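You operate a simulated robot arm through the tools that you are given. There is no shell and no other tool.

You are at the controls of a simulated two-armed robot. One attempt, no reset.

TASK
Start a STONE firing at 1170 C.
Fine: set it with the arrow buttons; lid latched; one press of start; leave the hold knob.

Only the result counts: the job must be done as asked and must still hold three seconds after the hand-in. Knocking over, shifting, dropping, spilling or breaking anything else fails it. Lids that push on must go on centred and level and be pressed home; caps that screw on are set level and turned clockwise until they are tight.

THE ROBOT
Two 6-joint arms with fingered hands on one trunk that stands fixed in place. Base frame: the origin is at the foot of the trunk, x ahead of it, y to its left, z up; the work surface is at about z = 872. Lengths are in mm, angles in degrees, forces in N, time in s.
The left shoulder is at [70, 191, 994], the right one opposite. Each reaches about 983 mm from its shoulder. Payload 4.7 kg a hand.
The TCP of each hand is the grasp point between the finger pads, 36 mm short of the fingertips. In the tool frame z runs along the fingers and y along their closing line. The gripper opens to 120 mm; its body begins 42 mm behind the TCP. The gripper is a hand of 5 fingers: y runs from the thumb to the fingers, the wrist lies at [-18, -113, -198] in the tool frame, and closing takes about 1.5 s.
Orientation is that of the tool frame in the base frame, as a unit quaternion [w, x, y, z]. With the fingers straight down and the wrist toward the robot, the tool's x, y and z point along [0, 1, 0], [1, 0, 0] and [0, 0, -1] of the base frame.

THE INTERFACE
- The arms move only by the tool send_rows. It takes "left_motion", "right_motion" or both (then of equal length, played together; a hand with none holds still); each is a list that holds one entry, the list of rows, each a list of 7 numbers: the turn, a rotation vector about the tool's x, y, z in units of 120 degrees (1.0 is 120 degrees), then the shift along the tool's x, y, z in units of 200 mm (1.0 is 200 mm), then the opening in per cent of the stroke, from 0 (shut) to 100 (fully open). In form: [[[wx, wy, wz, tx, ty, tz, hand], ...]]. A call has 1 to 20 rows; each row is the pose to reach, as a shift and turn from the pose commanded when the call began, along the tool's axes at that moment. A call with a number of a shift or a turn outside -1 to 1 is refused whole. Rows are played at 5 a second. More than 50 mm and 8.6 degrees between two rows, or a gripper value outside its range, and nothing of the call is played. A pose out of reach is approached as far as the arm can. The call stops where the force on the tool passes 40 N (or 10 N more than at its start, if that is more) or the arm is blocked; 0.2 s more then pass. Each finger travels about 45 mm/s and halts on what it meets, pressing with about 21 N; the grip force reading is that of the motor and also rises with nothing between the fingers. The clock runs only during rows and for 0.2 s after the last one: add rows that repeat a pose to give the fingers time. It gives the time, the measured TCP pose, the force on the tool (base axes), the opening and the grip force at its end, in the units of the frame above (readings bear some noise), with the torque about the TCP (base axes, N m) and any sound that the robot's microphone picked up, and new pictures: "views" is both (left out), scene, wrist or none (wrist: the cameras of the hands that moved).
- Cameras (640 x 400 px; columns grow to the right, rows downward): "scene" is now at [131.7, 45.3, 1242.3]; the picture's right is [0.48, -0.88, 0.00], its down [-0.33, -0.18, -0.93] and it looks along [0.81, 0.44, -0.38] (base axes); focal length 214 px, centre (320, 200). "left" rides on the left gripper at [-73, -91, -143] in its tool frame; the picture's right is [-0.80, -0.28, 0.53], its down [0.53, -0.73, 0.42] and it looks along [0.27, 0.62, 0.74] (tool axes); focal length 234 px, centre (320, 200). "right" rides on the right gripper at [73, -91, -143] in its tool frame; the picture's right is [-0.80, 0.28, -0.53], its down [-0.53, -0.73, 0.42] and it looks along [-0.27, 0.62, 0.74] (tool axes); focal length 234 px, centre (320, 200). There is no depth. A picture from a camera that has moved, and an enlarged one, comes with that camera's place and axes in the base frame and with its lens.
- move_column(by): slides the trunk up (or, below 0, down) by that many mm; the arms and the scene camera ride with it, the base frame stays. It gives what a move gives, with no picture.
- hand_shape(shape, hand): the hand has 5 fingers and takes this shape, open, in about a second: jaw (thumb against the fingers, like two jaws); tri (thumb and two fingers); tip (a fingertip pinch); poke (one finger out to press); point (the index stretched); flat (the hand flat); cup (the hand cupped); fist (a fist). The gripper value then closes the fingers along that shape, each until it touches; the sizes above hold for jaw. It gives what a move gives, with no picture.
- aim_head(pan, tilt): turns the head with the scene camera to pan (to the left, within 86 degrees either way) and tilt (down, from -29 to 69), counted from straight ahead of the robot. It gives what a move gives, and a new picture of the scene camera.
- enlarge(camera, box): a new picture of the part [left, top, right, bottom] of that camera's present view, enlarged. No time passes.
- finish_job(): hands the job in; it is judged then, once.

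Places have to be worked out from the pictures, the camera data and where the tool is seen. Open the grippers and draw the arms clear of the work before you hand the job in, unless the task says otherwise.

The tools are called after "Call:" as name(argument=value, ...) on one line, values as JSON. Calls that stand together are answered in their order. send_rows: Moves the arms, as the interface text tells. Its arguments: {"type":"object","properties":{"left_motion":{"type":"array","items":{"type":"array","items":{"type":"array","items":{"type":"number"}}}},"right_motion":{"type":"array","items":{"type":"array","items":{"type":"array","items":{"type":"number"}}}},"views":{"type":"string","enum":["both","scene","wrist","none"]}},"required":[]} The other tools are called the same way: move_column (by) moves the trunk up or down; hand_shape (shape, hand) gives the hand a shape; aim_head (pan, tilt) turns the head that bears the scene camera; enlarge (camera, box) takes an enlarged picture of a part of a camera's view; finish_job () hands the job in.

At the start:

```text
clock: 0.0
left_tool_pos: [424.0, 527.4, 1188.8]
left_ee_rot: [-0.001, 0.707, 0.707, 0.001]
left_force: [-0.5, 0.6, 1.0]
left_ft_torque: [0.03, -0.02, -0.01]
left_finger_gap: 119.5
left_grip_force: 0.0
left_shape: jaw
right_tool_pos: [704.3, 77.9, 1272.8]
right_ee_rot: [0.001, 0.707, 0.708, 0.0]
right_force: [0.0, 0.8, -0.8]
right_ft_torque: [0.02, 0.0, -0.01]
right_finger_gap: 119.7
right_grip_force: 0.0
right_shape: jaw
trunk travel left (down, up): [-471.0, 469.0]
head pan, tilt (commanded): [28.6, 22.1]
```

scene: 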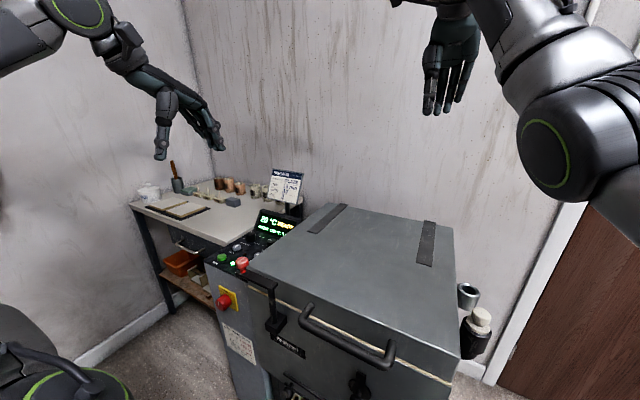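
right: 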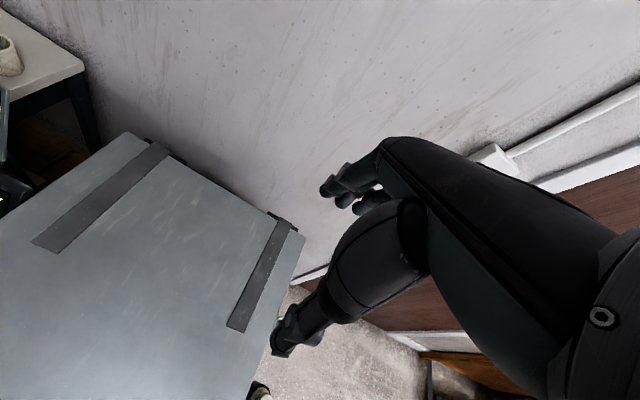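
left: 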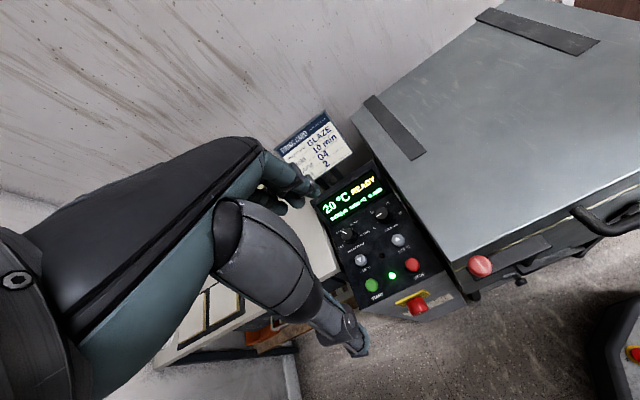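

The pictures show a kiln with a control panel on its left side; I'll enlarge the panel from the left camera and the scene camera to read labels.

Call:
enlarge(camera="left", box=[270, 100, 470, 320])

Call:
enlarge(camera="scene", box=[190, 160, 350, 320])

Call:
enlarge(camera="left", box=[310, 160, 410, 230])

Call:
enlarge(camera="left", box=[270, 100, 370, 170])

```text
1.82 times, centred on (370, 210) of left
camera zoom: at [332.2, 455.2, 1331.0], right [-0.28, -0.8, -0.53], down [-0.73, 0.53, -0.42], along [0.62, 0.27, -0.74], focal length 426 px, centre (229, 182)
```

zoom: 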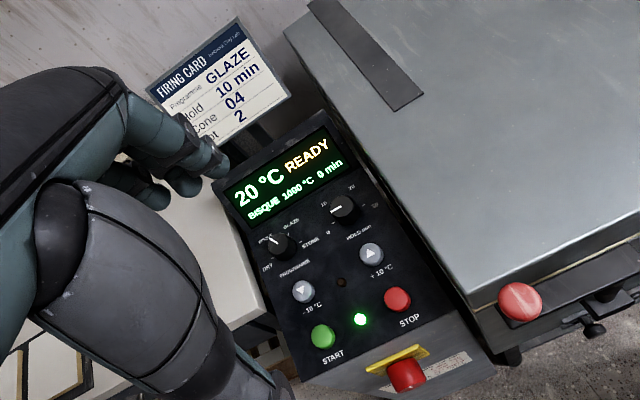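

```text
2.50 times, centred on (270, 240) of scene
camera zoom: at [131.7, 45.3, 1242.3], right [0.48, -0.88, 0.0], down [-0.33, -0.18, -0.93], along [0.81, 0.44, -0.38], focal length 536 px, centre (445, 100)
```

zoom: 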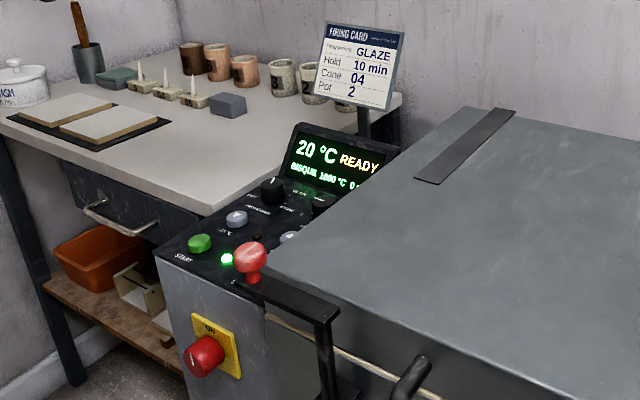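

```text
5.71 times, centred on (360, 195) of left
camera zoom: at [332.2, 455.2, 1331.0], right [-0.28, -0.8, -0.53], down [-0.73, 0.53, -0.42], along [0.62, 0.27, -0.74], focal length 1338 px, centre (91, 229)
```

zoom: 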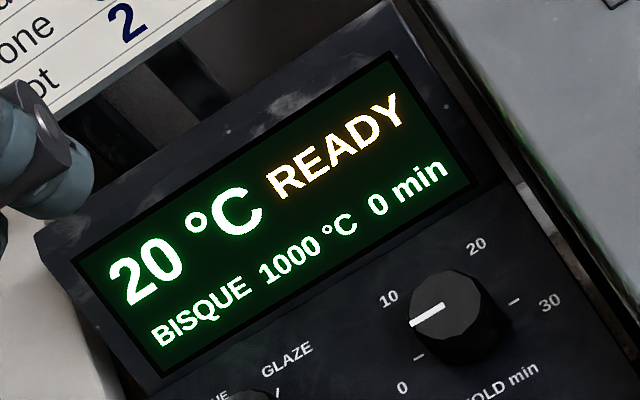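

```text
5.71 times, centred on (320, 135) of left
camera zoom: at [332.2, 455.2, 1331.0], right [-0.28, -0.8, -0.53], down [-0.73, 0.53, -0.42], along [0.62, 0.27, -0.74], focal length 1338 px, centre (320, 571)
```

zoom: 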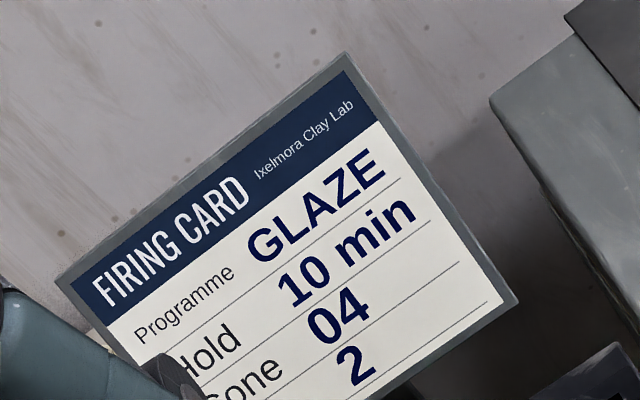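

The display reads 20 °C READY, BISQUE 1000 °C 0 min. Next I look more closely at the programme knob, the buttons and the lid latch.

Call:
enlarge(camera="left", box=[325, 200, 425, 265])

Call:
enlarge(camera="left", box=[340, 230, 440, 320])

Call:
enlarge(camera="scene", box=[200, 240, 320, 340])

Call:
enlarge(camera="scene", box=[260, 300, 420, 400])

Call:
enlarge(camera="left", box=[450, 200, 640, 320])

```text
6.15 times, centred on (375, 232) of left
camera zoom: at [332.2, 455.2, 1331.0], right [-0.28, -0.8, -0.53], down [-0.73, 0.53, -0.42], along [0.62, 0.27, -0.74], focal length 1441 px, centre (-18, 0)
```

zoom: 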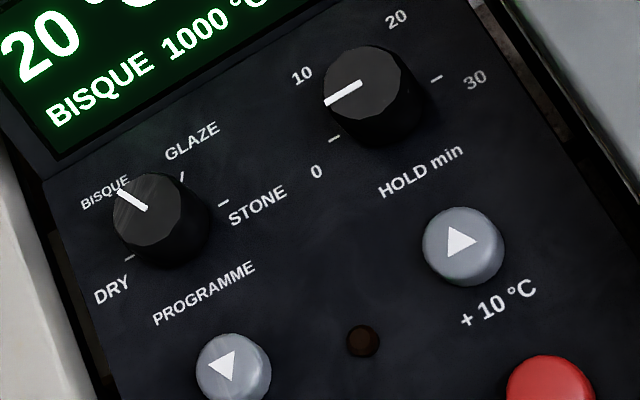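

```text
4.44 times, centred on (390, 275) of left
camera zoom: at [332.2, 455.2, 1331.0], right [-0.28, -0.8, -0.53], down [-0.73, 0.53, -0.42], along [0.62, 0.27, -0.74], focal length 1041 px, centre (9, -133)
```

zoom: 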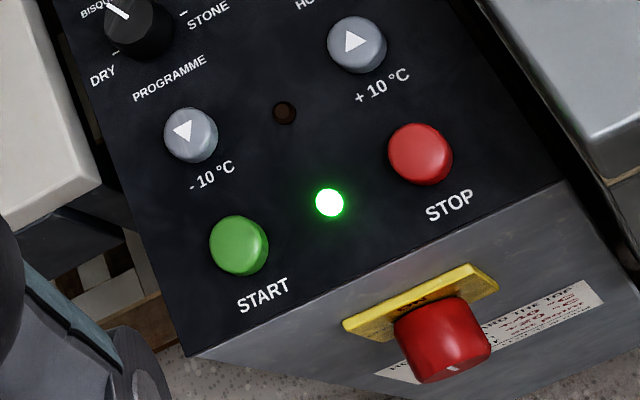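

```text
4.00 times, centred on (260, 290) of scene
camera zoom: at [131.7, 45.3, 1242.3], right [0.48, -0.88, 0.0], down [-0.33, -0.18, -0.93], along [0.81, 0.44, -0.38], focal length 858 px, centre (560, -160)
```

zoom: 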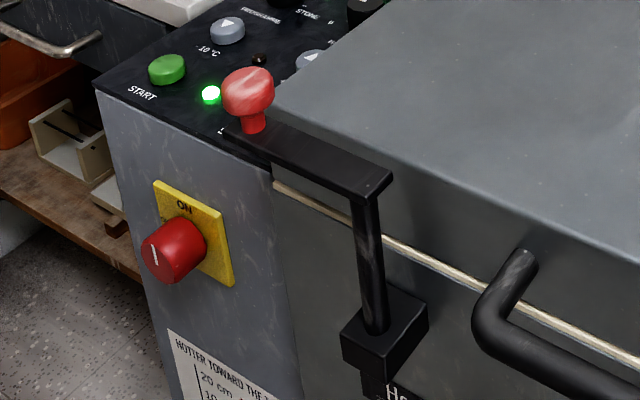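

```text
4.00 times, centred on (340, 350) of scene
camera zoom: at [131.7, 45.3, 1242.3], right [0.48, -0.88, 0.0], down [-0.33, -0.18, -0.93], along [0.81, 0.44, -0.38], focal length 858 px, centre (240, -400)
```

zoom: 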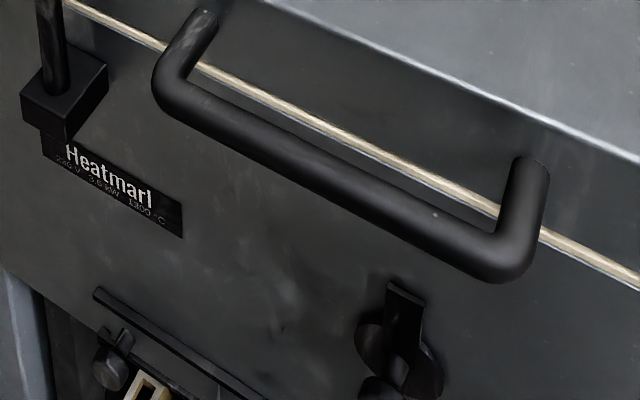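

```text
3.33 times, centred on (545, 260) of left
camera zoom: at [332.2, 455.2, 1331.0], right [-0.28, -0.8, -0.53], down [-0.73, 0.53, -0.42], along [0.62, 0.27, -0.74], focal length 781 px, centre (-430, 0)
```

zoom: 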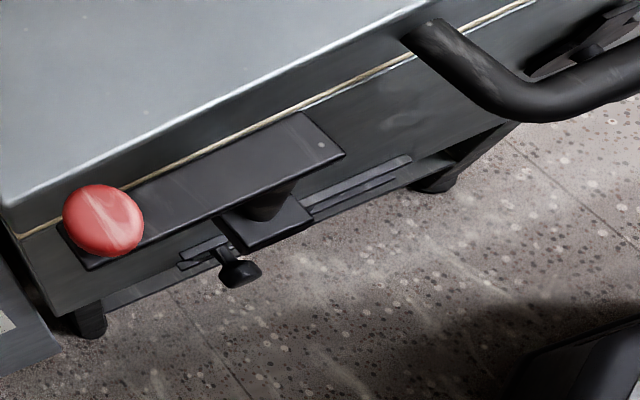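

I triangulated the layout: start ≈[488,606,799], −10 ≈[548,605,805], +10 ≈[546,505,805], stop ≈[486,506,799], programme knob ≈[618,604,819], latch ball ≈[410,410,907], with the latch arm swung sideways off the lid. I'll put the left hand into the poke shape and look at it.

Call:
hand_shape(shape="poke", hand="left")

Call:
enlarge(camera="left", box=[0, 0, 640, 400])

Call:
enlarge(camera="scene", box=[80, 0, 260, 180])

```text
clock: 0.9
left_tool_pos: [422.9, 527.9, 1188.7]
left_ee_rot: [0.0, 0.707, 0.707, 0.0]
left_force: [0.8, -0.2, 0.1]
left_ft_torque: [0.02, -0.03, 0.0]
left_finger_gap: 0.2
left_grip_force: 0.0
left_shape: poke
right_tool_pos: [703.8, 78.0, 1270.9]
right_ee_rot: [0.0, 0.707, 0.707, 0.0]
right_force: [0.6, -0.2, 0.6]
right_ft_torque: [0.03, -0.02, 0.05]
right_finger_gap: 119.7
right_grip_force: 0.0
right_shape: jaw
trunk travel left (down, up): [-471.0, 469.0]
head pan, tilt (commanded): [28.6, 22.1]
```

```text
1.00 times, centred on (320, 200) of left (not enlarged: the box is as wide or as high as the picture)
camera zoom: at [332.2, 455.2, 1331.0], right [-0.28, -0.8, -0.53], down [-0.73, 0.53, -0.42], along [0.62, 0.27, -0.74], focal length 234 px, centre (320, 200)
```

zoom: 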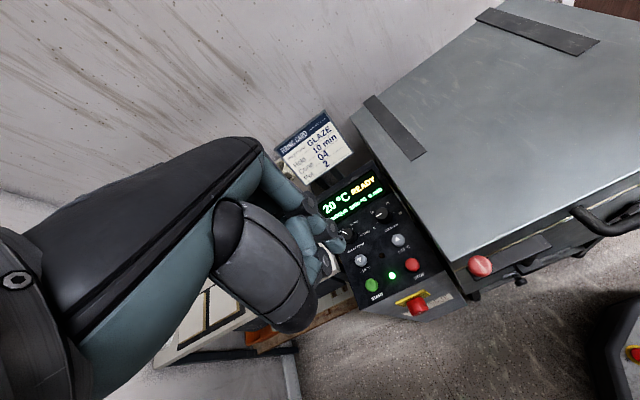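

```text
2.22 times, centred on (170, 90) of scene
camera zoom: at [131.7, 45.3, 1242.3], right [0.48, -0.88, 0.0], down [-0.33, -0.18, -0.93], along [0.81, 0.44, -0.38], focal length 477 px, centre (653, 444)
```

zoom: 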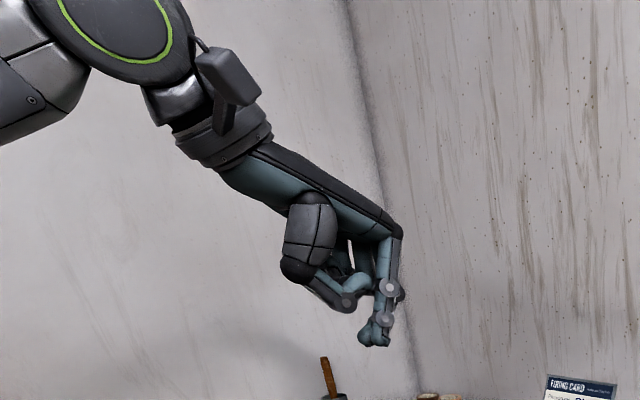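

I'll zoom in on the fingertips in both cameras to locate the poking finger.

Call:
enlarge(camera="left", box=[230, 150, 370, 300])

Call:
enlarge(camera="scene", box=[150, 70, 220, 170])

```text
2.67 times, centred on (300, 225) of left
camera zoom: at [332.2, 455.2, 1331.0], right [-0.28, -0.8, -0.53], down [-0.73, 0.53, -0.42], along [0.62, 0.27, -0.74], focal length 624 px, centre (373, 133)
```

zoom: 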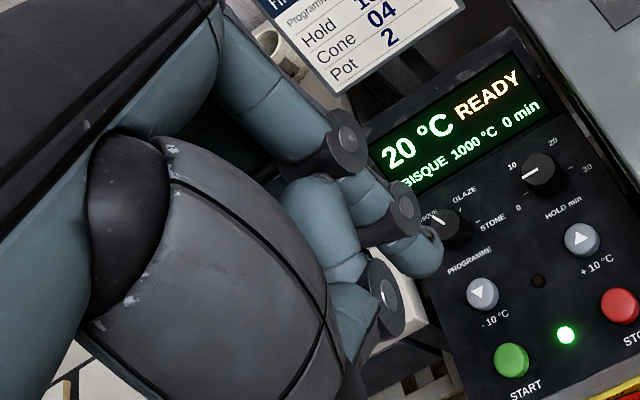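

```text
4.00 times, centred on (185, 120) of scene
camera zoom: at [131.7, 45.3, 1242.3], right [0.48, -0.88, 0.0], down [-0.33, -0.18, -0.93], along [0.81, 0.44, -0.38], focal length 858 px, centre (860, 520)
```

zoom: 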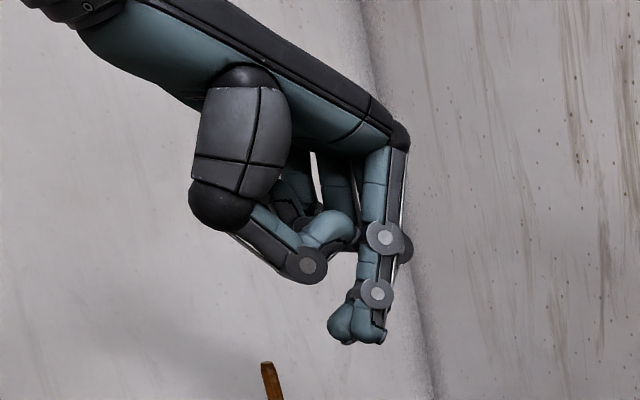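

The poke finger's tip lies roughly 40 mm below the TCP near the tool axis. I'll move the left hand to in front of and above the latch ball to see the latch and the fingertip better.

Call:
send_rows(left_motion=[[[0, 0, 0, -0.1, -0.053, 0.15, 100], [0, 0, 0, -0.2, -0.105, 0.3, 100], [0, 0, 0, -0.3, -0.158, 0.45, 100], [0, 0, 0, -0.4, -0.21, 0.6, 100], [0, 0, 0, -0.5, -0.263, 0.75, 100], [0, 0, 0, -0.59, -0.315, 0.85, 100], [0, 0, 0, -0.59, -0.315, 0.85, 100]]], views="both")

```text
clock: 2.5
left_tool_pos: [390.5, 373.9, 1018.5]
left_ee_rot: [0.0, 0.707, 0.708, -0.001]
left_force: [-0.9, -0.1, 0.3]
left_ft_torque: [-0.02, 0.03, -0.01]
left_finger_gap: 0.1
left_grip_force: 0.0
left_shape: poke
left hand out of reach, approached as far as the arm can: row 1, 2, 3, 4, 5, 6, 7
right_tool_pos: [705.1, 78.8, 1269.9]
right_ee_rot: [0.001, 0.707, 0.707, -0.002]
right_force: [0.8, 0.4, -0.9]
right_ft_torque: [-0.04, 0.07, 0.0]
right_finger_gap: 119.9
right_grip_force: 0.1
right_shape: jaw
trunk travel left (down, up): [-471.0, 469.0]
head pan, tilt (commanded): [28.6, 22.1]
camera scene: at [133.5, 46.1, 1242.0], right [0.48, -0.88, 0.0], down [-0.33, -0.18, -0.93], along [0.81, 0.44, -0.38], focal length 214 px, centre (320, 200)
camera left: at [298.6, 302.0, 1161.7], right [-0.28, -0.8, -0.53], down [-0.73, 0.53, -0.42], along [0.62, 0.27, -0.74], focal length 234 px, centre (320, 200)
```

scene: 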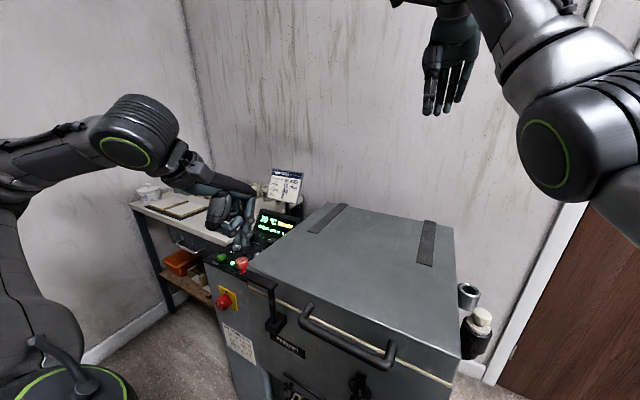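
left: 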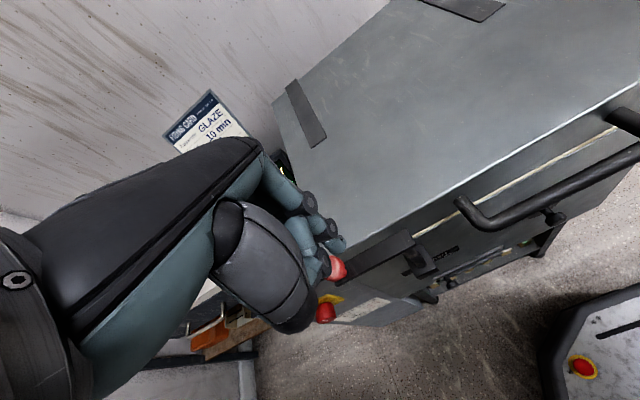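

The arm was limited near the shoulder and stopped at [390,374,1018]. I'll look closely at the latch from these new viewpoints before continuing.

Call:
enlarge(camera="left", box=[300, 200, 480, 320])

Call:
enlarge(camera="scene", box=[200, 200, 330, 300])

```text
3.33 times, centred on (390, 260) of left
camera zoom: at [298.6, 302.0, 1161.7], right [-0.28, -0.8, -0.53], down [-0.73, 0.53, -0.42], along [0.62, 0.27, -0.74], focal length 781 px, centre (87, 0)
```

zoom: 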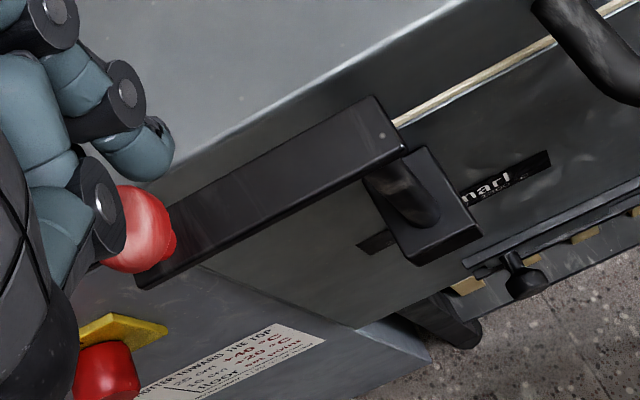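

```text
4.00 times, centred on (265, 250) of scene
camera zoom: at [133.5, 46.1, 1242.0], right [0.48, -0.88, 0.0], down [-0.33, -0.18, -0.93], along [0.81, 0.44, -0.38], focal length 858 px, centre (540, 0)
```

zoom: 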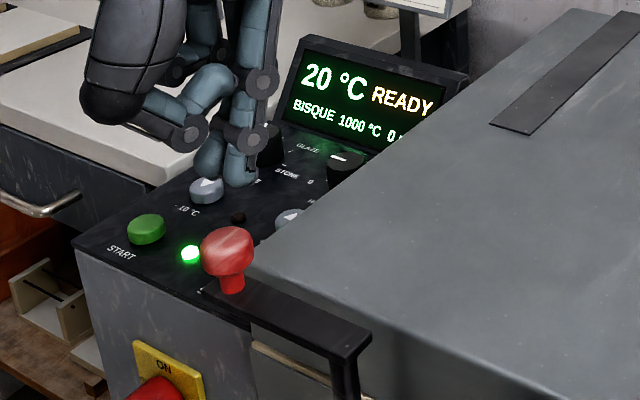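

I'll zoom tighter on the bar and the lid edge to judge whether the bar clears the lid top.

Call:
enlarge(camera="scene", box=[245, 255, 305, 295])

Call:
enlarge(camera="left", box=[380, 210, 450, 254])

Call:
enlarge(camera="scene", box=[400, 300, 490, 400])

```text
10.00 times, centred on (275, 275) of scene
camera zoom: at [133.5, 46.1, 1242.0], right [0.48, -0.88, 0.0], down [-0.33, -0.18, -0.93], along [0.81, 0.44, -0.38], focal length 2145 px, centre (770, -550)
```

zoom: 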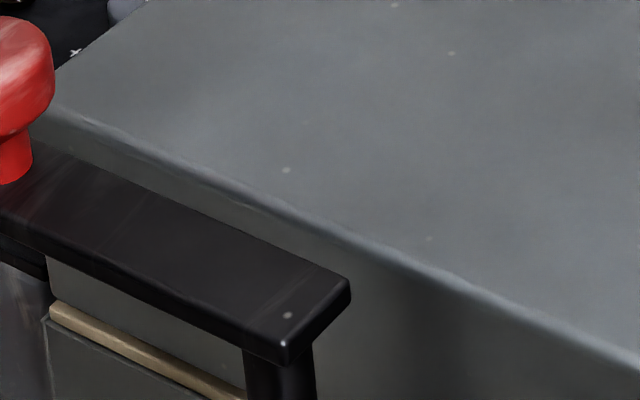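

```text
9.09 times, centred on (415, 232) of left
camera zoom: at [298.6, 302.0, 1161.7], right [-0.28, -0.8, -0.53], down [-0.73, 0.53, -0.42], along [0.62, 0.27, -0.74], focal length 2129 px, centre (-544, -91)
```

zoom: 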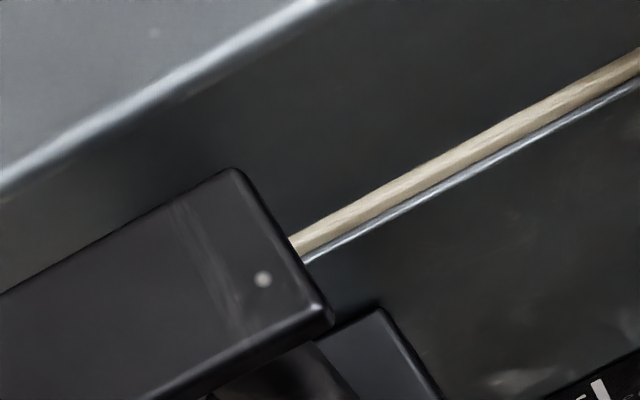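

```text
4.00 times, centred on (445, 350) of scene
camera zoom: at [133.5, 46.1, 1242.0], right [0.48, -0.88, 0.0], down [-0.33, -0.18, -0.93], along [0.81, 0.44, -0.38], focal length 858 px, centre (-180, -400)
```

zoom: 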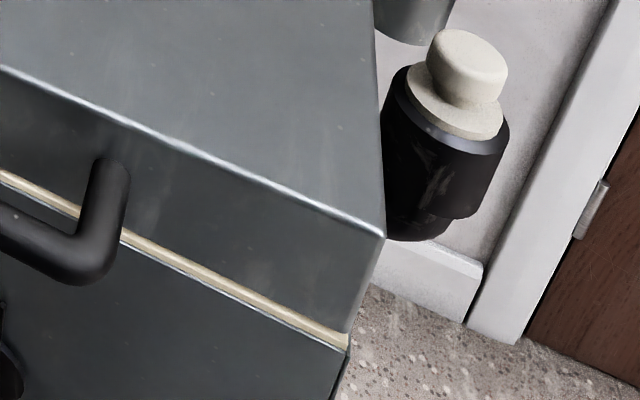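

The bar top is at about z≈880 and the lid top at 872 with its front edge at x≈441, so the bar should swing over the lid about a pivot near (410,325). I'll turn the hand 45° about its axis so the wrist comes from the left, and see where it ends up.

Call:
send_rows(left_motion=[[[0, 0, 0.0625, 0, 0, 0, 100], [0, 0, 0.125, 0, 0, 0, 100], [0, 0, 0.1875, 0, 0, 0, 100], [0, 0, 0.25, 0, 0, 0, 100], [0, 0, 0.3125, 0, 0, 0, 100], [0, 0, 0.375, 0, 0, 0, 100], [0, 0, 0.375, 0, 0, 0, 100], [0, 0, 0.375, 0, 0, 0, 100]]], views="both")

```text
clock: 4.3
left_tool_pos: [409.0, 357.7, 1027.1]
left_ee_rot: [0.0, 0.924, 0.383, 0.0]
left_force: [-0.7, 0.7, 0.2]
left_ft_torque: [-0.01, -0.02, 0.01]
left_finger_gap: 0.1
left_grip_force: 0.0
left_shape: poke
left hand out of reach, approached as far as the arm can: row 1, 2, 3, 4, 5, 6, 7, 8
right_tool_pos: [703.5, 78.6, 1271.5]
right_ee_rot: [0.0, 0.707, 0.707, 0.0]
right_force: [0.2, 0.4, 1.0]
right_ft_torque: [0.01, -0.02, -0.01]
right_finger_gap: 119.8
right_grip_force: 0.0
right_shape: jaw
trunk travel left (down, up): [-471.0, 469.0]
head pan, tilt (commanded): [28.6, 22.1]
camera scene: at [131.1, 45.3, 1242.4], right [0.48, -0.88, 0.0], down [-0.33, -0.18, -0.93], along [0.81, 0.44, -0.38], focal length 214 px, centre (320, 200)
camera left: at [293.6, 371.0, 1170.3], right [-0.77, -0.37, -0.53], down [-0.14, 0.89, -0.42], along [0.63, -0.25, -0.74], focal length 234 px, centre (320, 200)
```

scene: 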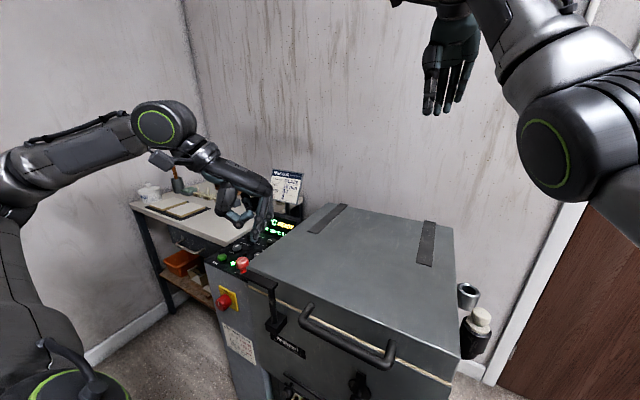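
left: 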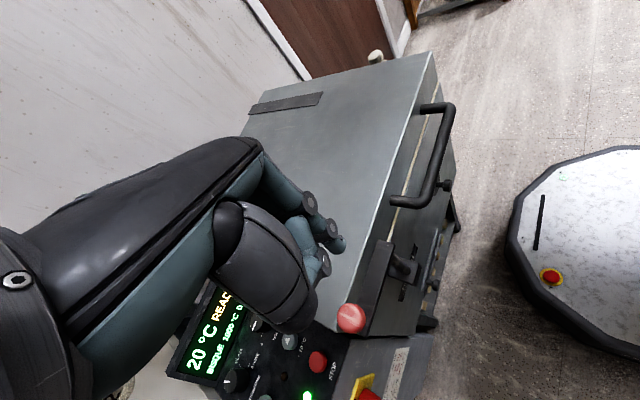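

Still limited: near the shoulder the arm can't fold that far. I'll take the hand back up and out to its starting area, then lower the trunk so the arm has more extension for the latch.

Call:
send_rows(left_motion=[[[0, 0, -0.0469, 0.077, -0.02, -0.119, 100], [0, 0, -0.0938, 0.154, -0.041, -0.238, 100], [0, 0, -0.1406, 0.231, -0.061, -0.356, 100], [0, 0, -0.1875, 0.308, -0.082, -0.475, 100], [0, 0, -0.2344, 0.384, -0.102, -0.594, 100], [0, 0, -0.2813, 0.461, -0.122, -0.713, 100], [0, 0, -0.3281, 0.538, -0.143, -0.831, 100], [0, 0, -0.375, 0.615, -0.163, -0.95, 100], [0, 0, -0.375, 0.615, -0.163, -0.95, 100]]], views="none")

```text
clock: 6.3
left_tool_pos: [450.3, 490.5, 1172.5]
left_ee_rot: [0.002, 0.707, 0.708, 0.001]
left_force: [0.8, 0.8, -0.1]
left_ft_torque: [0.0, -0.02, -0.02]
left_finger_gap: 0.1
left_grip_force: 0.0
left_shape: poke
left hand out of reach, approached as far as the arm can: row 6, 7, 8, 9
right_tool_pos: [704.0, 78.4, 1271.4]
right_ee_rot: [0.0, 0.707, 0.707, -0.001]
right_force: [0.3, 0.3, -0.2]
right_ft_torque: [0.03, 0.0, 0.01]
right_finger_gap: 120.0
right_grip_force: 0.2
right_shape: jaw
trunk travel left (down, up): [-471.0, 469.0]
head pan, tilt (commanded): [28.6, 22.1]
```

I'll send a null row to learn whether the command base is the clamped or the requested pose.

Call:
send_rows(left_motion=[[[0, 0, 0, 0, 0, 0, 100], [0, 0, 0, 0, 0, 0, 100]]], views="both")

```text
clock: 6.9
left_tool_pos: [450.7, 492.7, 1174.0]
left_ee_rot: [0.002, 0.707, 0.707, 0.001]
left_force: [-0.9, -0.1, 0.8]
left_ft_torque: [0.03, -0.01, 0.0]
left_finger_gap: 0.0
left_grip_force: 0.1
left_shape: poke
right_tool_pos: [703.7, 78.9, 1271.5]
right_ee_rot: [0.0, 0.707, 0.708, 0.0]
right_force: [0.1, -0.5, 0.6]
right_ft_torque: [0.0, -0.01, 0.0]
right_finger_gap: 120.0
right_grip_force: 0.0
right_shape: jaw
trunk travel left (down, up): [-471.0, 469.0]
head pan, tilt (commanded): [28.6, 22.1]
camera scene: at [131.7, 45.3, 1242.3], right [0.48, -0.88, 0.0], down [-0.33, -0.18, -0.93], along [0.81, 0.44, -0.38], focal length 214 px, centre (320, 200)
camera left: at [358.5, 419.0, 1315.3], right [-0.28, -0.8, -0.52], down [-0.73, 0.53, -0.43], along [0.62, 0.26, -0.74], focal length 234 px, centre (320, 200)
```

scene: 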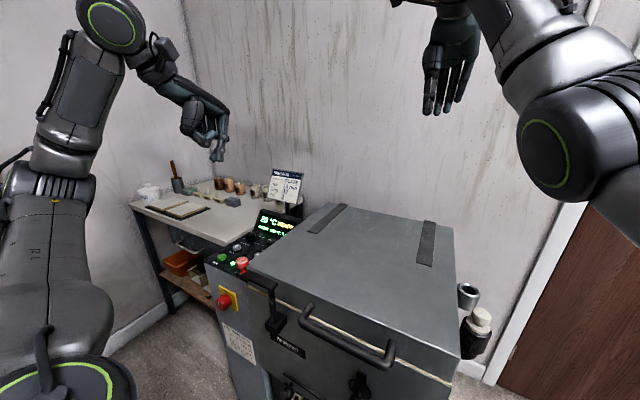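
left: 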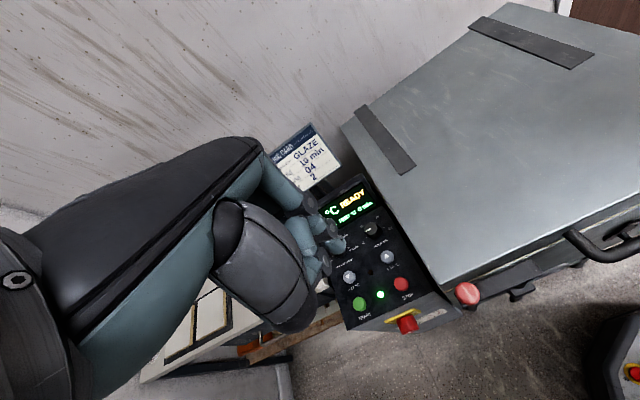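

The base for each call is the pose actually reached. I'll lower the trunk by 200 mm (both hands stay well above the kiln) and retry the approach to the latch.

Call:
move_column(by=-200)

```text
clock: 9.1
left_tool_pos: [450.8, 491.3, 973.3]
left_ee_rot: [0.002, 0.707, 0.707, 0.0]
left_force: [-0.1, 0.1, -0.1]
left_ft_torque: [-0.01, -0.01, -0.03]
left_finger_gap: 0.0
left_grip_force: 0.1
left_shape: poke
right_tool_pos: [702.2, 79.0, 1072.5]
right_ee_rot: [-0.001, 0.708, 0.707, 0.0]
right_force: [-0.2, 0.6, -0.1]
right_ft_torque: [-0.04, -0.03, -0.02]
right_finger_gap: 119.8
right_grip_force: 0.1
right_shape: jaw
trunk travel left (down, up): [-271.0, 669.0]
head pan, tilt (commanded): [28.6, 22.1]
```

Now the shoulder is at about z=794. I'll try moving to in front of the latch knob, keeping the tip above it.

Call:
send_rows(left_motion=[[[0, 0, 0, -0.095, -0.1, -0.06, 100], [0, 0, 0, -0.19, -0.2, -0.06, 100], [0, 0, 0, -0.285, -0.3, -0.06, 100], [0, 0, 0, -0.38, -0.395, -0.06, 100], [0, 0, 0, -0.38, -0.395, -0.06, 100]]], views="both")

```text
clock: 10.3
left_tool_pos: [366.2, 422.0, 972.5]
left_ee_rot: [0.002, 0.708, 0.706, 0.0]
left_force: [-1.1, 0.3, 0.7]
left_ft_torque: [-0.01, -0.01, 0.0]
left_finger_gap: 0.3
left_grip_force: 0.1
left_shape: poke
left hand out of reach, approached as far as the arm can: row 1, 2, 3, 4, 5
right_tool_pos: [703.2, 79.5, 1072.3]
right_ee_rot: [-0.001, 0.708, 0.707, 0.0]
right_force: [0.4, 0.0, 0.1]
right_ft_torque: [0.0, 0.02, 0.06]
right_finger_gap: 120.0
right_grip_force: 0.0
right_shape: jaw
trunk travel left (down, up): [-271.0, 669.0]
head pan, tilt (commanded): [28.6, 22.1]
camera scene: at [131.8, 45.3, 1042.2], right [0.48, -0.88, 0.0], down [-0.33, -0.18, -0.93], along [0.81, 0.44, -0.38], focal length 214 px, centre (320, 200)
camera left: at [273.9, 351.6, 1115.6], right [-0.28, -0.81, -0.52], down [-0.73, 0.53, -0.43], along [0.62, 0.26, -0.74], focal length 234 px, centre (320, 200)
```

scene: 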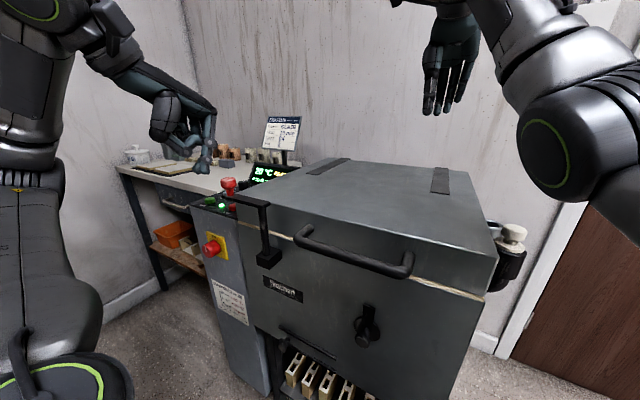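
left: 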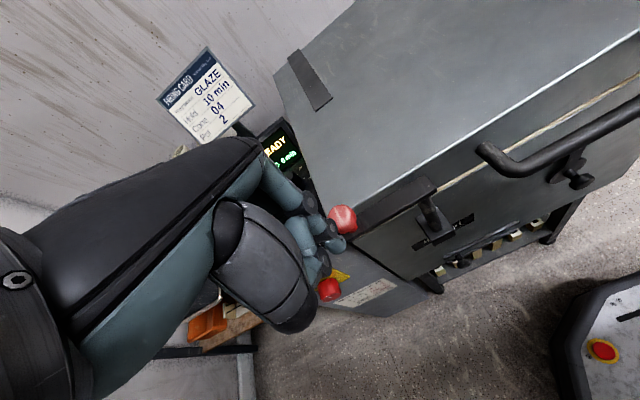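

Now the finger is near the spot in front of the knob (TCP [366,422,972]). I'll zoom in to check the tip relative to the knob.

Call:
enlarge(camera="left", box=[290, 170, 450, 290])

Call:
enlarge(camera="scene", box=[140, 90, 300, 240])

```text
3.33 times, centred on (370, 230) of left
camera zoom: at [273.9, 351.6, 1115.6], right [-0.28, -0.81, -0.52], down [-0.73, 0.53, -0.43], along [0.62, 0.26, -0.74], focal length 781 px, centre (153, 100)
```

zoom: 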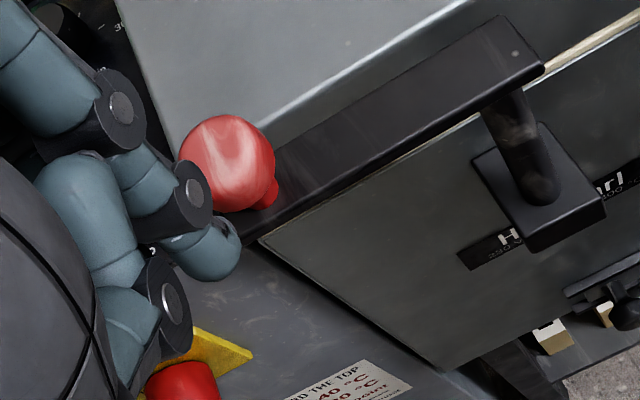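

```text
2.67 times, centred on (220, 165) of scene
camera zoom: at [131.8, 45.3, 1042.2], right [0.48, -0.88, 0.0], down [-0.33, -0.18, -0.93], along [0.81, 0.44, -0.38], focal length 572 px, centre (587, 293)
```

zoom: 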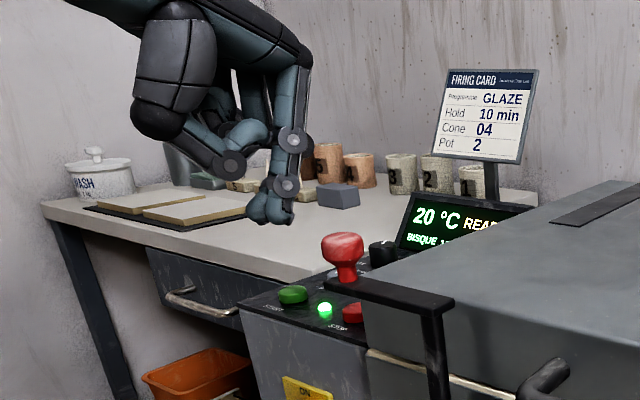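

The tip sits at TCP + (≈0, −13, −35); the knob cap is centred at about [409,408,908] with radius ~17, the bar top is at 881 and the pivot post at about (410,327). I'll lower the tip to about z=892 in front of the knob.

Call:
send_rows(left_motion=[[[0, 0, 0, 0, 0, 0.08, 100], [0, 0, 0, 0, 0, 0.16, 100], [0, 0, 0, 0, 0, 0.225, 100], [0, 0, 0, 0, 0, 0.225, 100]]], views="both")

```text
clock: 11.3
left_tool_pos: [372.7, 419.8, 942.2]
left_ee_rot: [0.001, 0.707, 0.707, 0.0]
left_force: [0.6, 0.4, -0.1]
left_ft_torque: [-0.03, 0.0, 0.02]
left_finger_gap: 0.0
left_grip_force: 0.0
left_shape: poke
left hand out of reach, approached as far as the arm can: row 2, 3, 4
right_tool_pos: [703.9, 78.0, 1071.8]
right_ee_rot: [0.0, 0.707, 0.707, 0.0]
right_force: [0.9, 0.1, -0.4]
right_ft_torque: [0.03, 0.0, 0.02]
right_finger_gap: 119.8
right_grip_force: 0.0
right_shape: jaw
trunk travel left (down, up): [-271.0, 669.0]
head pan, tilt (commanded): [28.6, 22.1]
camera scene: at [131.9, 45.3, 1042.2], right [0.48, -0.88, 0.0], down [-0.33, -0.18, -0.93], along [0.81, 0.44, -0.38], focal length 214 px, centre (320, 200)
camera left: at [280.9, 348.1, 1084.4], right [-0.28, -0.8, -0.52], down [-0.73, 0.53, -0.43], along [0.62, 0.26, -0.74], focal length 234 px, centre (320, 200)
```

scene: 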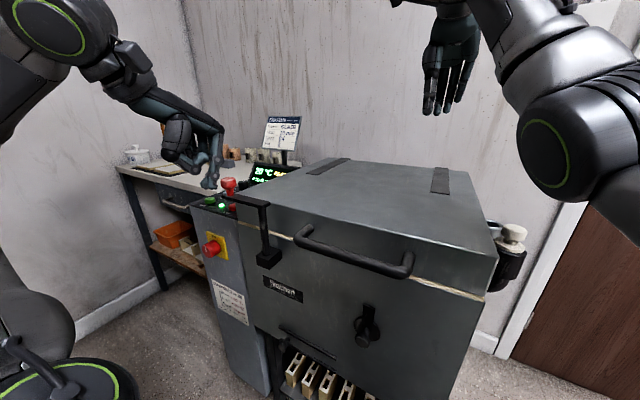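
left: 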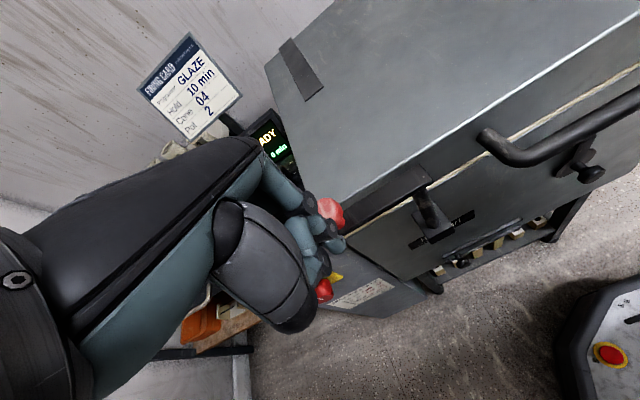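

The reach limit blocks the last 15 mm down; the trunk itself can do that with joints fixed. I'll lower the trunk by 16 mm to bring the tip to about z=891.

Call:
move_column(by=-16)

Call:
enlarge(camera="scene", box=[160, 110, 300, 210])

Call:
enlarge(camera="left", box=[290, 170, 450, 290])

```text
clock: 11.9
left_tool_pos: [371.5, 419.3, 925.1]
left_ee_rot: [0.003, 0.707, 0.707, 0.0]
left_force: [0.7, 0.2, 0.6]
left_ft_torque: [0.03, 0.0, 0.01]
left_finger_gap: 0.0
left_grip_force: 0.0
left_shape: poke
right_tool_pos: [703.6, 77.9, 1056.5]
right_ee_rot: [0.0, 0.708, 0.707, 0.0]
right_force: [0.8, 0.0, -0.4]
right_ft_torque: [0.04, -0.01, 0.0]
right_finger_gap: 119.7
right_grip_force: 0.1
right_shape: jaw
trunk travel left (down, up): [-255.0, 685.0]
head pan, tilt (commanded): [28.6, 22.1]
```

```text
4.00 times, centred on (230, 160) of scene
camera zoom: at [131.3, 45.0, 1026.3], right [0.48, -0.88, 0.0], down [-0.33, -0.18, -0.93], along [0.81, 0.44, -0.38], focal length 858 px, centre (680, 360)
```

zoom: 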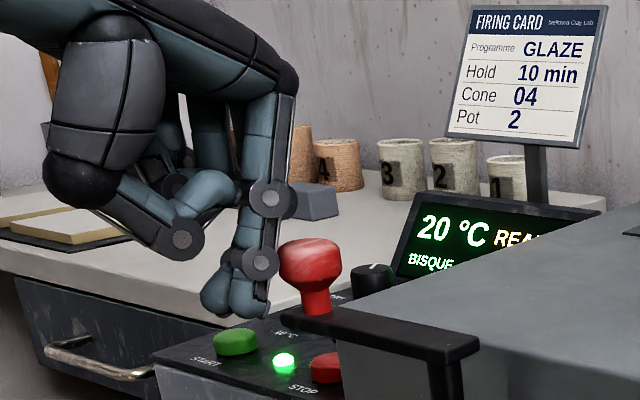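

```text
3.33 times, centred on (370, 230) of left
camera zoom: at [280.2, 347.9, 1068.8], right [-0.28, -0.8, -0.52], down [-0.73, 0.53, -0.43], along [0.62, 0.26, -0.74], focal length 781 px, centre (153, 100)
```

zoom: 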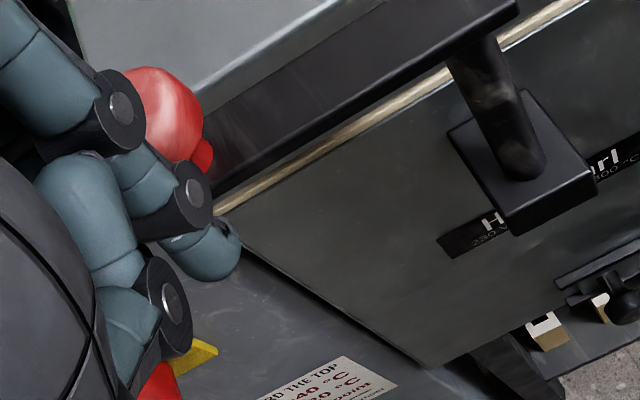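

The tip is now level with the knob's cap and just in front of it. I'll push the knob along its arc toward the lid for the first ~45° and check.

Call:
send_rows(left_motion=[[[0, 0, 0, 0.004, 0.03, 0, 100], [0, 0, 0, 0.008, 0.0625, 0, 100], [0, 0, 0, 0.0215, 0.1165, 0, 100], [0, 0, 0, 0.028, 0.1715, 0, 100], [0, 0, 0, 0.027, 0.2275, 0, 100], [0, 0, 0, 0.019, 0.2825, 0, 100], [0, 0, 0, 0.0035, 0.336, 0, 100], [0, 0, 0, -0.0185, 0.387, 0, 100], [0, 0, 0, -0.0185, 0.387, 0, 100]]], views="both")

```text
clock: 13.9
left_tool_pos: [443.5, 426.8, 915.2]
left_ee_rot: [0.005, 0.708, 0.706, 0.001]
left_force: [0.4, 0.1, 0.2]
left_ft_torque: [0.0, 0.01, 0.0]
left_finger_gap: 0.1
left_grip_force: 0.0
left_shape: poke
left hand out of reach, approached as far as the arm can: row 7, 8, 9
right_tool_pos: [704.4, 79.0, 1055.9]
right_ee_rot: [0.0, 0.707, 0.707, 0.001]
right_force: [-0.3, -0.3, -0.6]
right_ft_torque: [-0.02, 0.02, -0.04]
right_finger_gap: 119.6
right_grip_force: 0.0
right_shape: jaw
trunk travel left (down, up): [-255.0, 685.0]
head pan, tilt (commanded): [28.6, 22.1]
camera scene: at [131.6, 45.2, 1026.3], right [0.48, -0.88, 0.0], down [-0.33, -0.18, -0.93], along [0.81, 0.44, -0.38], focal length 214 px, centre (320, 200)
camera left: at [350.4, 355.2, 1058.2], right [-0.28, -0.81, -0.52], down [-0.73, 0.53, -0.43], along [0.63, 0.26, -0.73], focal length 234 px, centre (320, 200)
```

scene: 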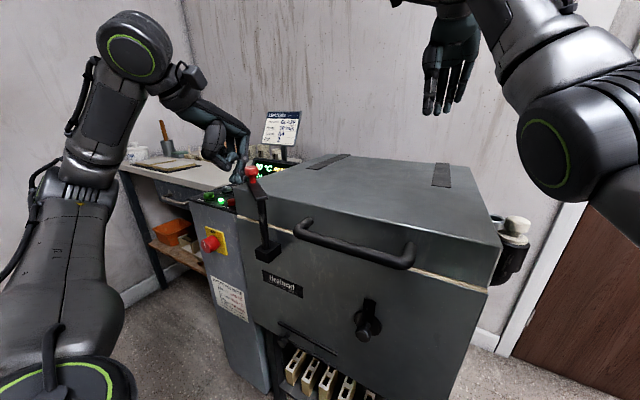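
left: 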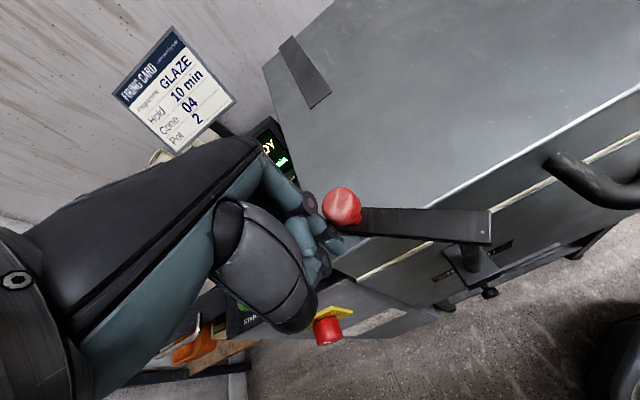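

The knob moved over the lid edge; the arm hit a reach limit and the TCP dropped to z=915. I'll zoom in to verify the latch angle and finger clearance.

Call:
enlarge(camera="scene", box=[190, 110, 330, 210])

Call:
enlarge(camera="left", box=[290, 160, 510, 300])

```text
4.00 times, centred on (260, 160) of scene
camera zoom: at [131.6, 45.2, 1026.3], right [0.48, -0.88, 0.0], down [-0.33, -0.18, -0.93], along [0.81, 0.44, -0.38], focal length 858 px, centre (560, 360)
```

zoom: 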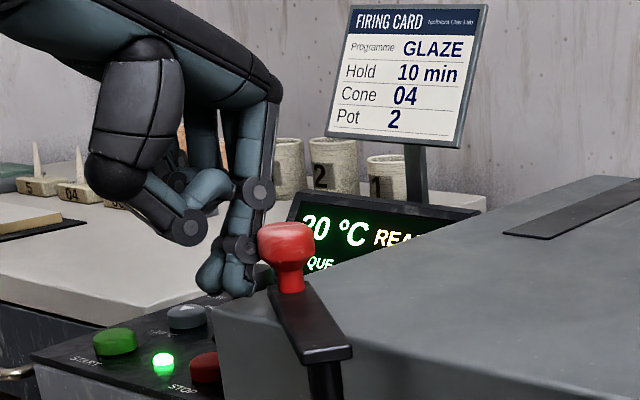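

```text
2.86 times, centred on (400, 230) of left
camera zoom: at [350.4, 355.2, 1058.2], right [-0.28, -0.81, -0.52], down [-0.73, 0.53, -0.43], along [0.63, 0.26, -0.73], focal length 669 px, centre (91, 114)
```

zoom: 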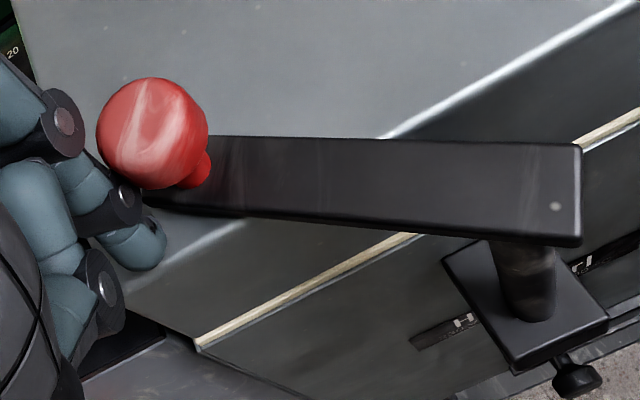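

The bar is at about 38° with the finger still in contact behind the knob (tip z≈880). I'll raise the trunk 8 mm for clearance over the lid, then continue the arc.

Call:
move_column(by=8)

Call:
send_rows(left_motion=[[[0, 0, 0, -0.0485, 0.034, 0, 100], [0, 0, 0, -0.0785, 0.0825, 0, 100], [0, 0, 0, -0.114, 0.127, 0, 100], [0, 0, 0, -0.155, 0.1665, 0, 100], [0, 0, 0, -0.201, 0.2, 0, 100], [0, 0, 0, -0.201, 0.2, 0, 100]]], views="both")

```text
clock: 14.5
left_tool_pos: [441.7, 426.5, 922.4]
left_ee_rot: [0.004, 0.708, 0.706, 0.0]
left_force: [-0.6, 0.8, 0.4]
left_ft_torque: [0.0, 0.02, -0.03]
left_finger_gap: 0.1
left_grip_force: 0.3
left_shape: poke
right_tool_pos: [703.8, 77.8, 1063.2]
right_ee_rot: [-0.001, 0.707, 0.707, -0.001]
right_force: [0.8, 0.0, 0.5]
right_ft_torque: [-0.07, 0.01, 0.04]
right_finger_gap: 119.3
right_grip_force: 0.0
right_shape: jaw
trunk travel left (down, up): [-263.0, 677.0]
head pan, tilt (commanded): [28.6, 22.1]
```

```text
clock: 15.9
left_tool_pos: [459.2, 417.4, 907.0]
left_ee_rot: [0.008, 0.708, 0.706, 0.003]
left_force: [2.6, 10.8, 37.3]
left_ft_torque: [0.52, -0.06, 0.02]
left_finger_gap: 0.0
left_grip_force: 0.0
left_shape: poke
left hand out of reach, approached as far as the arm can: row 1, 2, 3, 4, 5, 6
right_tool_pos: [701.1, 78.2, 1066.0]
right_ee_rot: [-0.001, 0.707, 0.708, 0.0]
right_force: [0.4, 1.3, -0.6]
right_ft_torque: [-0.01, 0.0, 0.02]
right_finger_gap: 119.9
right_grip_force: 0.1
right_shape: jaw
trunk travel left (down, up): [-263.0, 677.0]
head pan, tilt (commanded): [28.6, 22.1]
camera scene: at [129.6, 44.4, 1035.2], right [0.48, -0.88, 0.0], down [-0.33, -0.18, -0.93], along [0.81, 0.44, -0.37], focal length 214 px, centre (320, 200)
camera left: at [365.1, 346.6, 1049.2], right [-0.27, -0.81, -0.52], down [-0.72, 0.53, -0.44], along [0.63, 0.26, -0.73], focal length 234 px, centre (320, 200)
```

scene: 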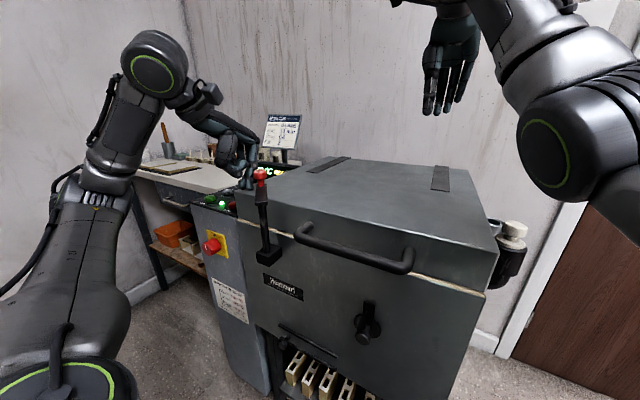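
left: 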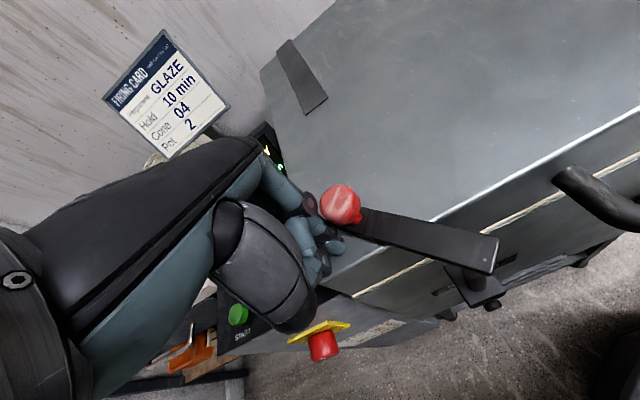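

The finger dropped onto the lid (37 N up) because of the arm's limits in this folded posture. I'll raise the trunk well up so the arm works from above, lifting the hand straight off.

Call:
move_column(by=60)

Call:
move_column(by=390)

Call:
aim_head(pan=32, tilt=42)

```text
clock: 16.9
left_tool_pos: [461.7, 417.2, 963.2]
left_ee_rot: [0.006, 0.708, 0.706, -0.001]
left_force: [0.2, -0.6, 0.4]
left_ft_torque: [-0.04, 0.02, 0.02]
left_finger_gap: 0.0
left_grip_force: 0.1
left_shape: poke
right_tool_pos: [704.9, 77.8, 1123.8]
right_ee_rot: [-0.001, 0.708, 0.707, 0.0]
right_force: [0.5, 0.2, -0.1]
right_ft_torque: [-0.01, 0.06, 0.01]
right_finger_gap: 120.1
right_grip_force: 0.1
right_shape: jaw
trunk travel left (down, up): [-323.0, 617.0]
head pan, tilt (commanded): [28.6, 22.1]
```

```text
clock: 20.6
left_tool_pos: [460.4, 418.1, 1354.9]
left_ee_rot: [0.006, 0.709, 0.706, 0.001]
left_force: [-0.5, -0.7, -0.1]
left_ft_torque: [-0.01, -0.01, 0.02]
left_finger_gap: 0.0
left_grip_force: 0.1
left_shape: poke
right_tool_pos: [704.5, 78.5, 1513.1]
right_ee_rot: [0.0, 0.707, 0.707, 0.0]
right_force: [-0.2, 0.9, -1.1]
right_ft_torque: [0.0, 0.01, 0.01]
right_finger_gap: 119.9
right_grip_force: 0.1
right_shape: jaw
trunk travel left (down, up): [-713.0, 227.0]
head pan, tilt (commanded): [28.6, 22.1]
```

```text
clock: 21.4
left_tool_pos: [459.6, 417.4, 1354.5]
left_ee_rot: [0.006, 0.709, 0.706, 0.0]
left_force: [-0.6, 0.1, -0.6]
left_ft_torque: [0.0, -0.01, 0.0]
left_finger_gap: 0.0
left_grip_force: 0.1
left_shape: poke
right_tool_pos: [704.1, 78.9, 1513.1]
right_ee_rot: [0.0, 0.707, 0.707, 0.0]
right_force: [0.8, 0.1, -0.1]
right_ft_torque: [0.01, 0.06, -0.01]
right_finger_gap: 119.8
right_grip_force: 0.1
right_shape: jaw
trunk travel left (down, up): [-713.0, 227.0]
head pan, tilt (commanded): [32.0, 42.0]
camera scene: at [121.3, 45.2, 1453.4], right [0.53, -0.85, 0.0], down [-0.57, -0.35, -0.74], along [0.63, 0.39, -0.67], focal length 214 px, centre (320, 200)
```

scene: 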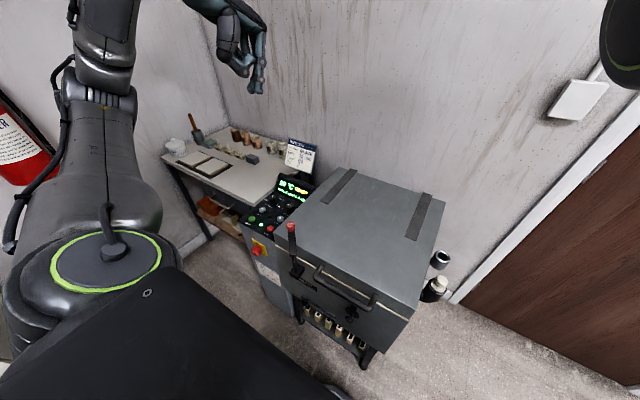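

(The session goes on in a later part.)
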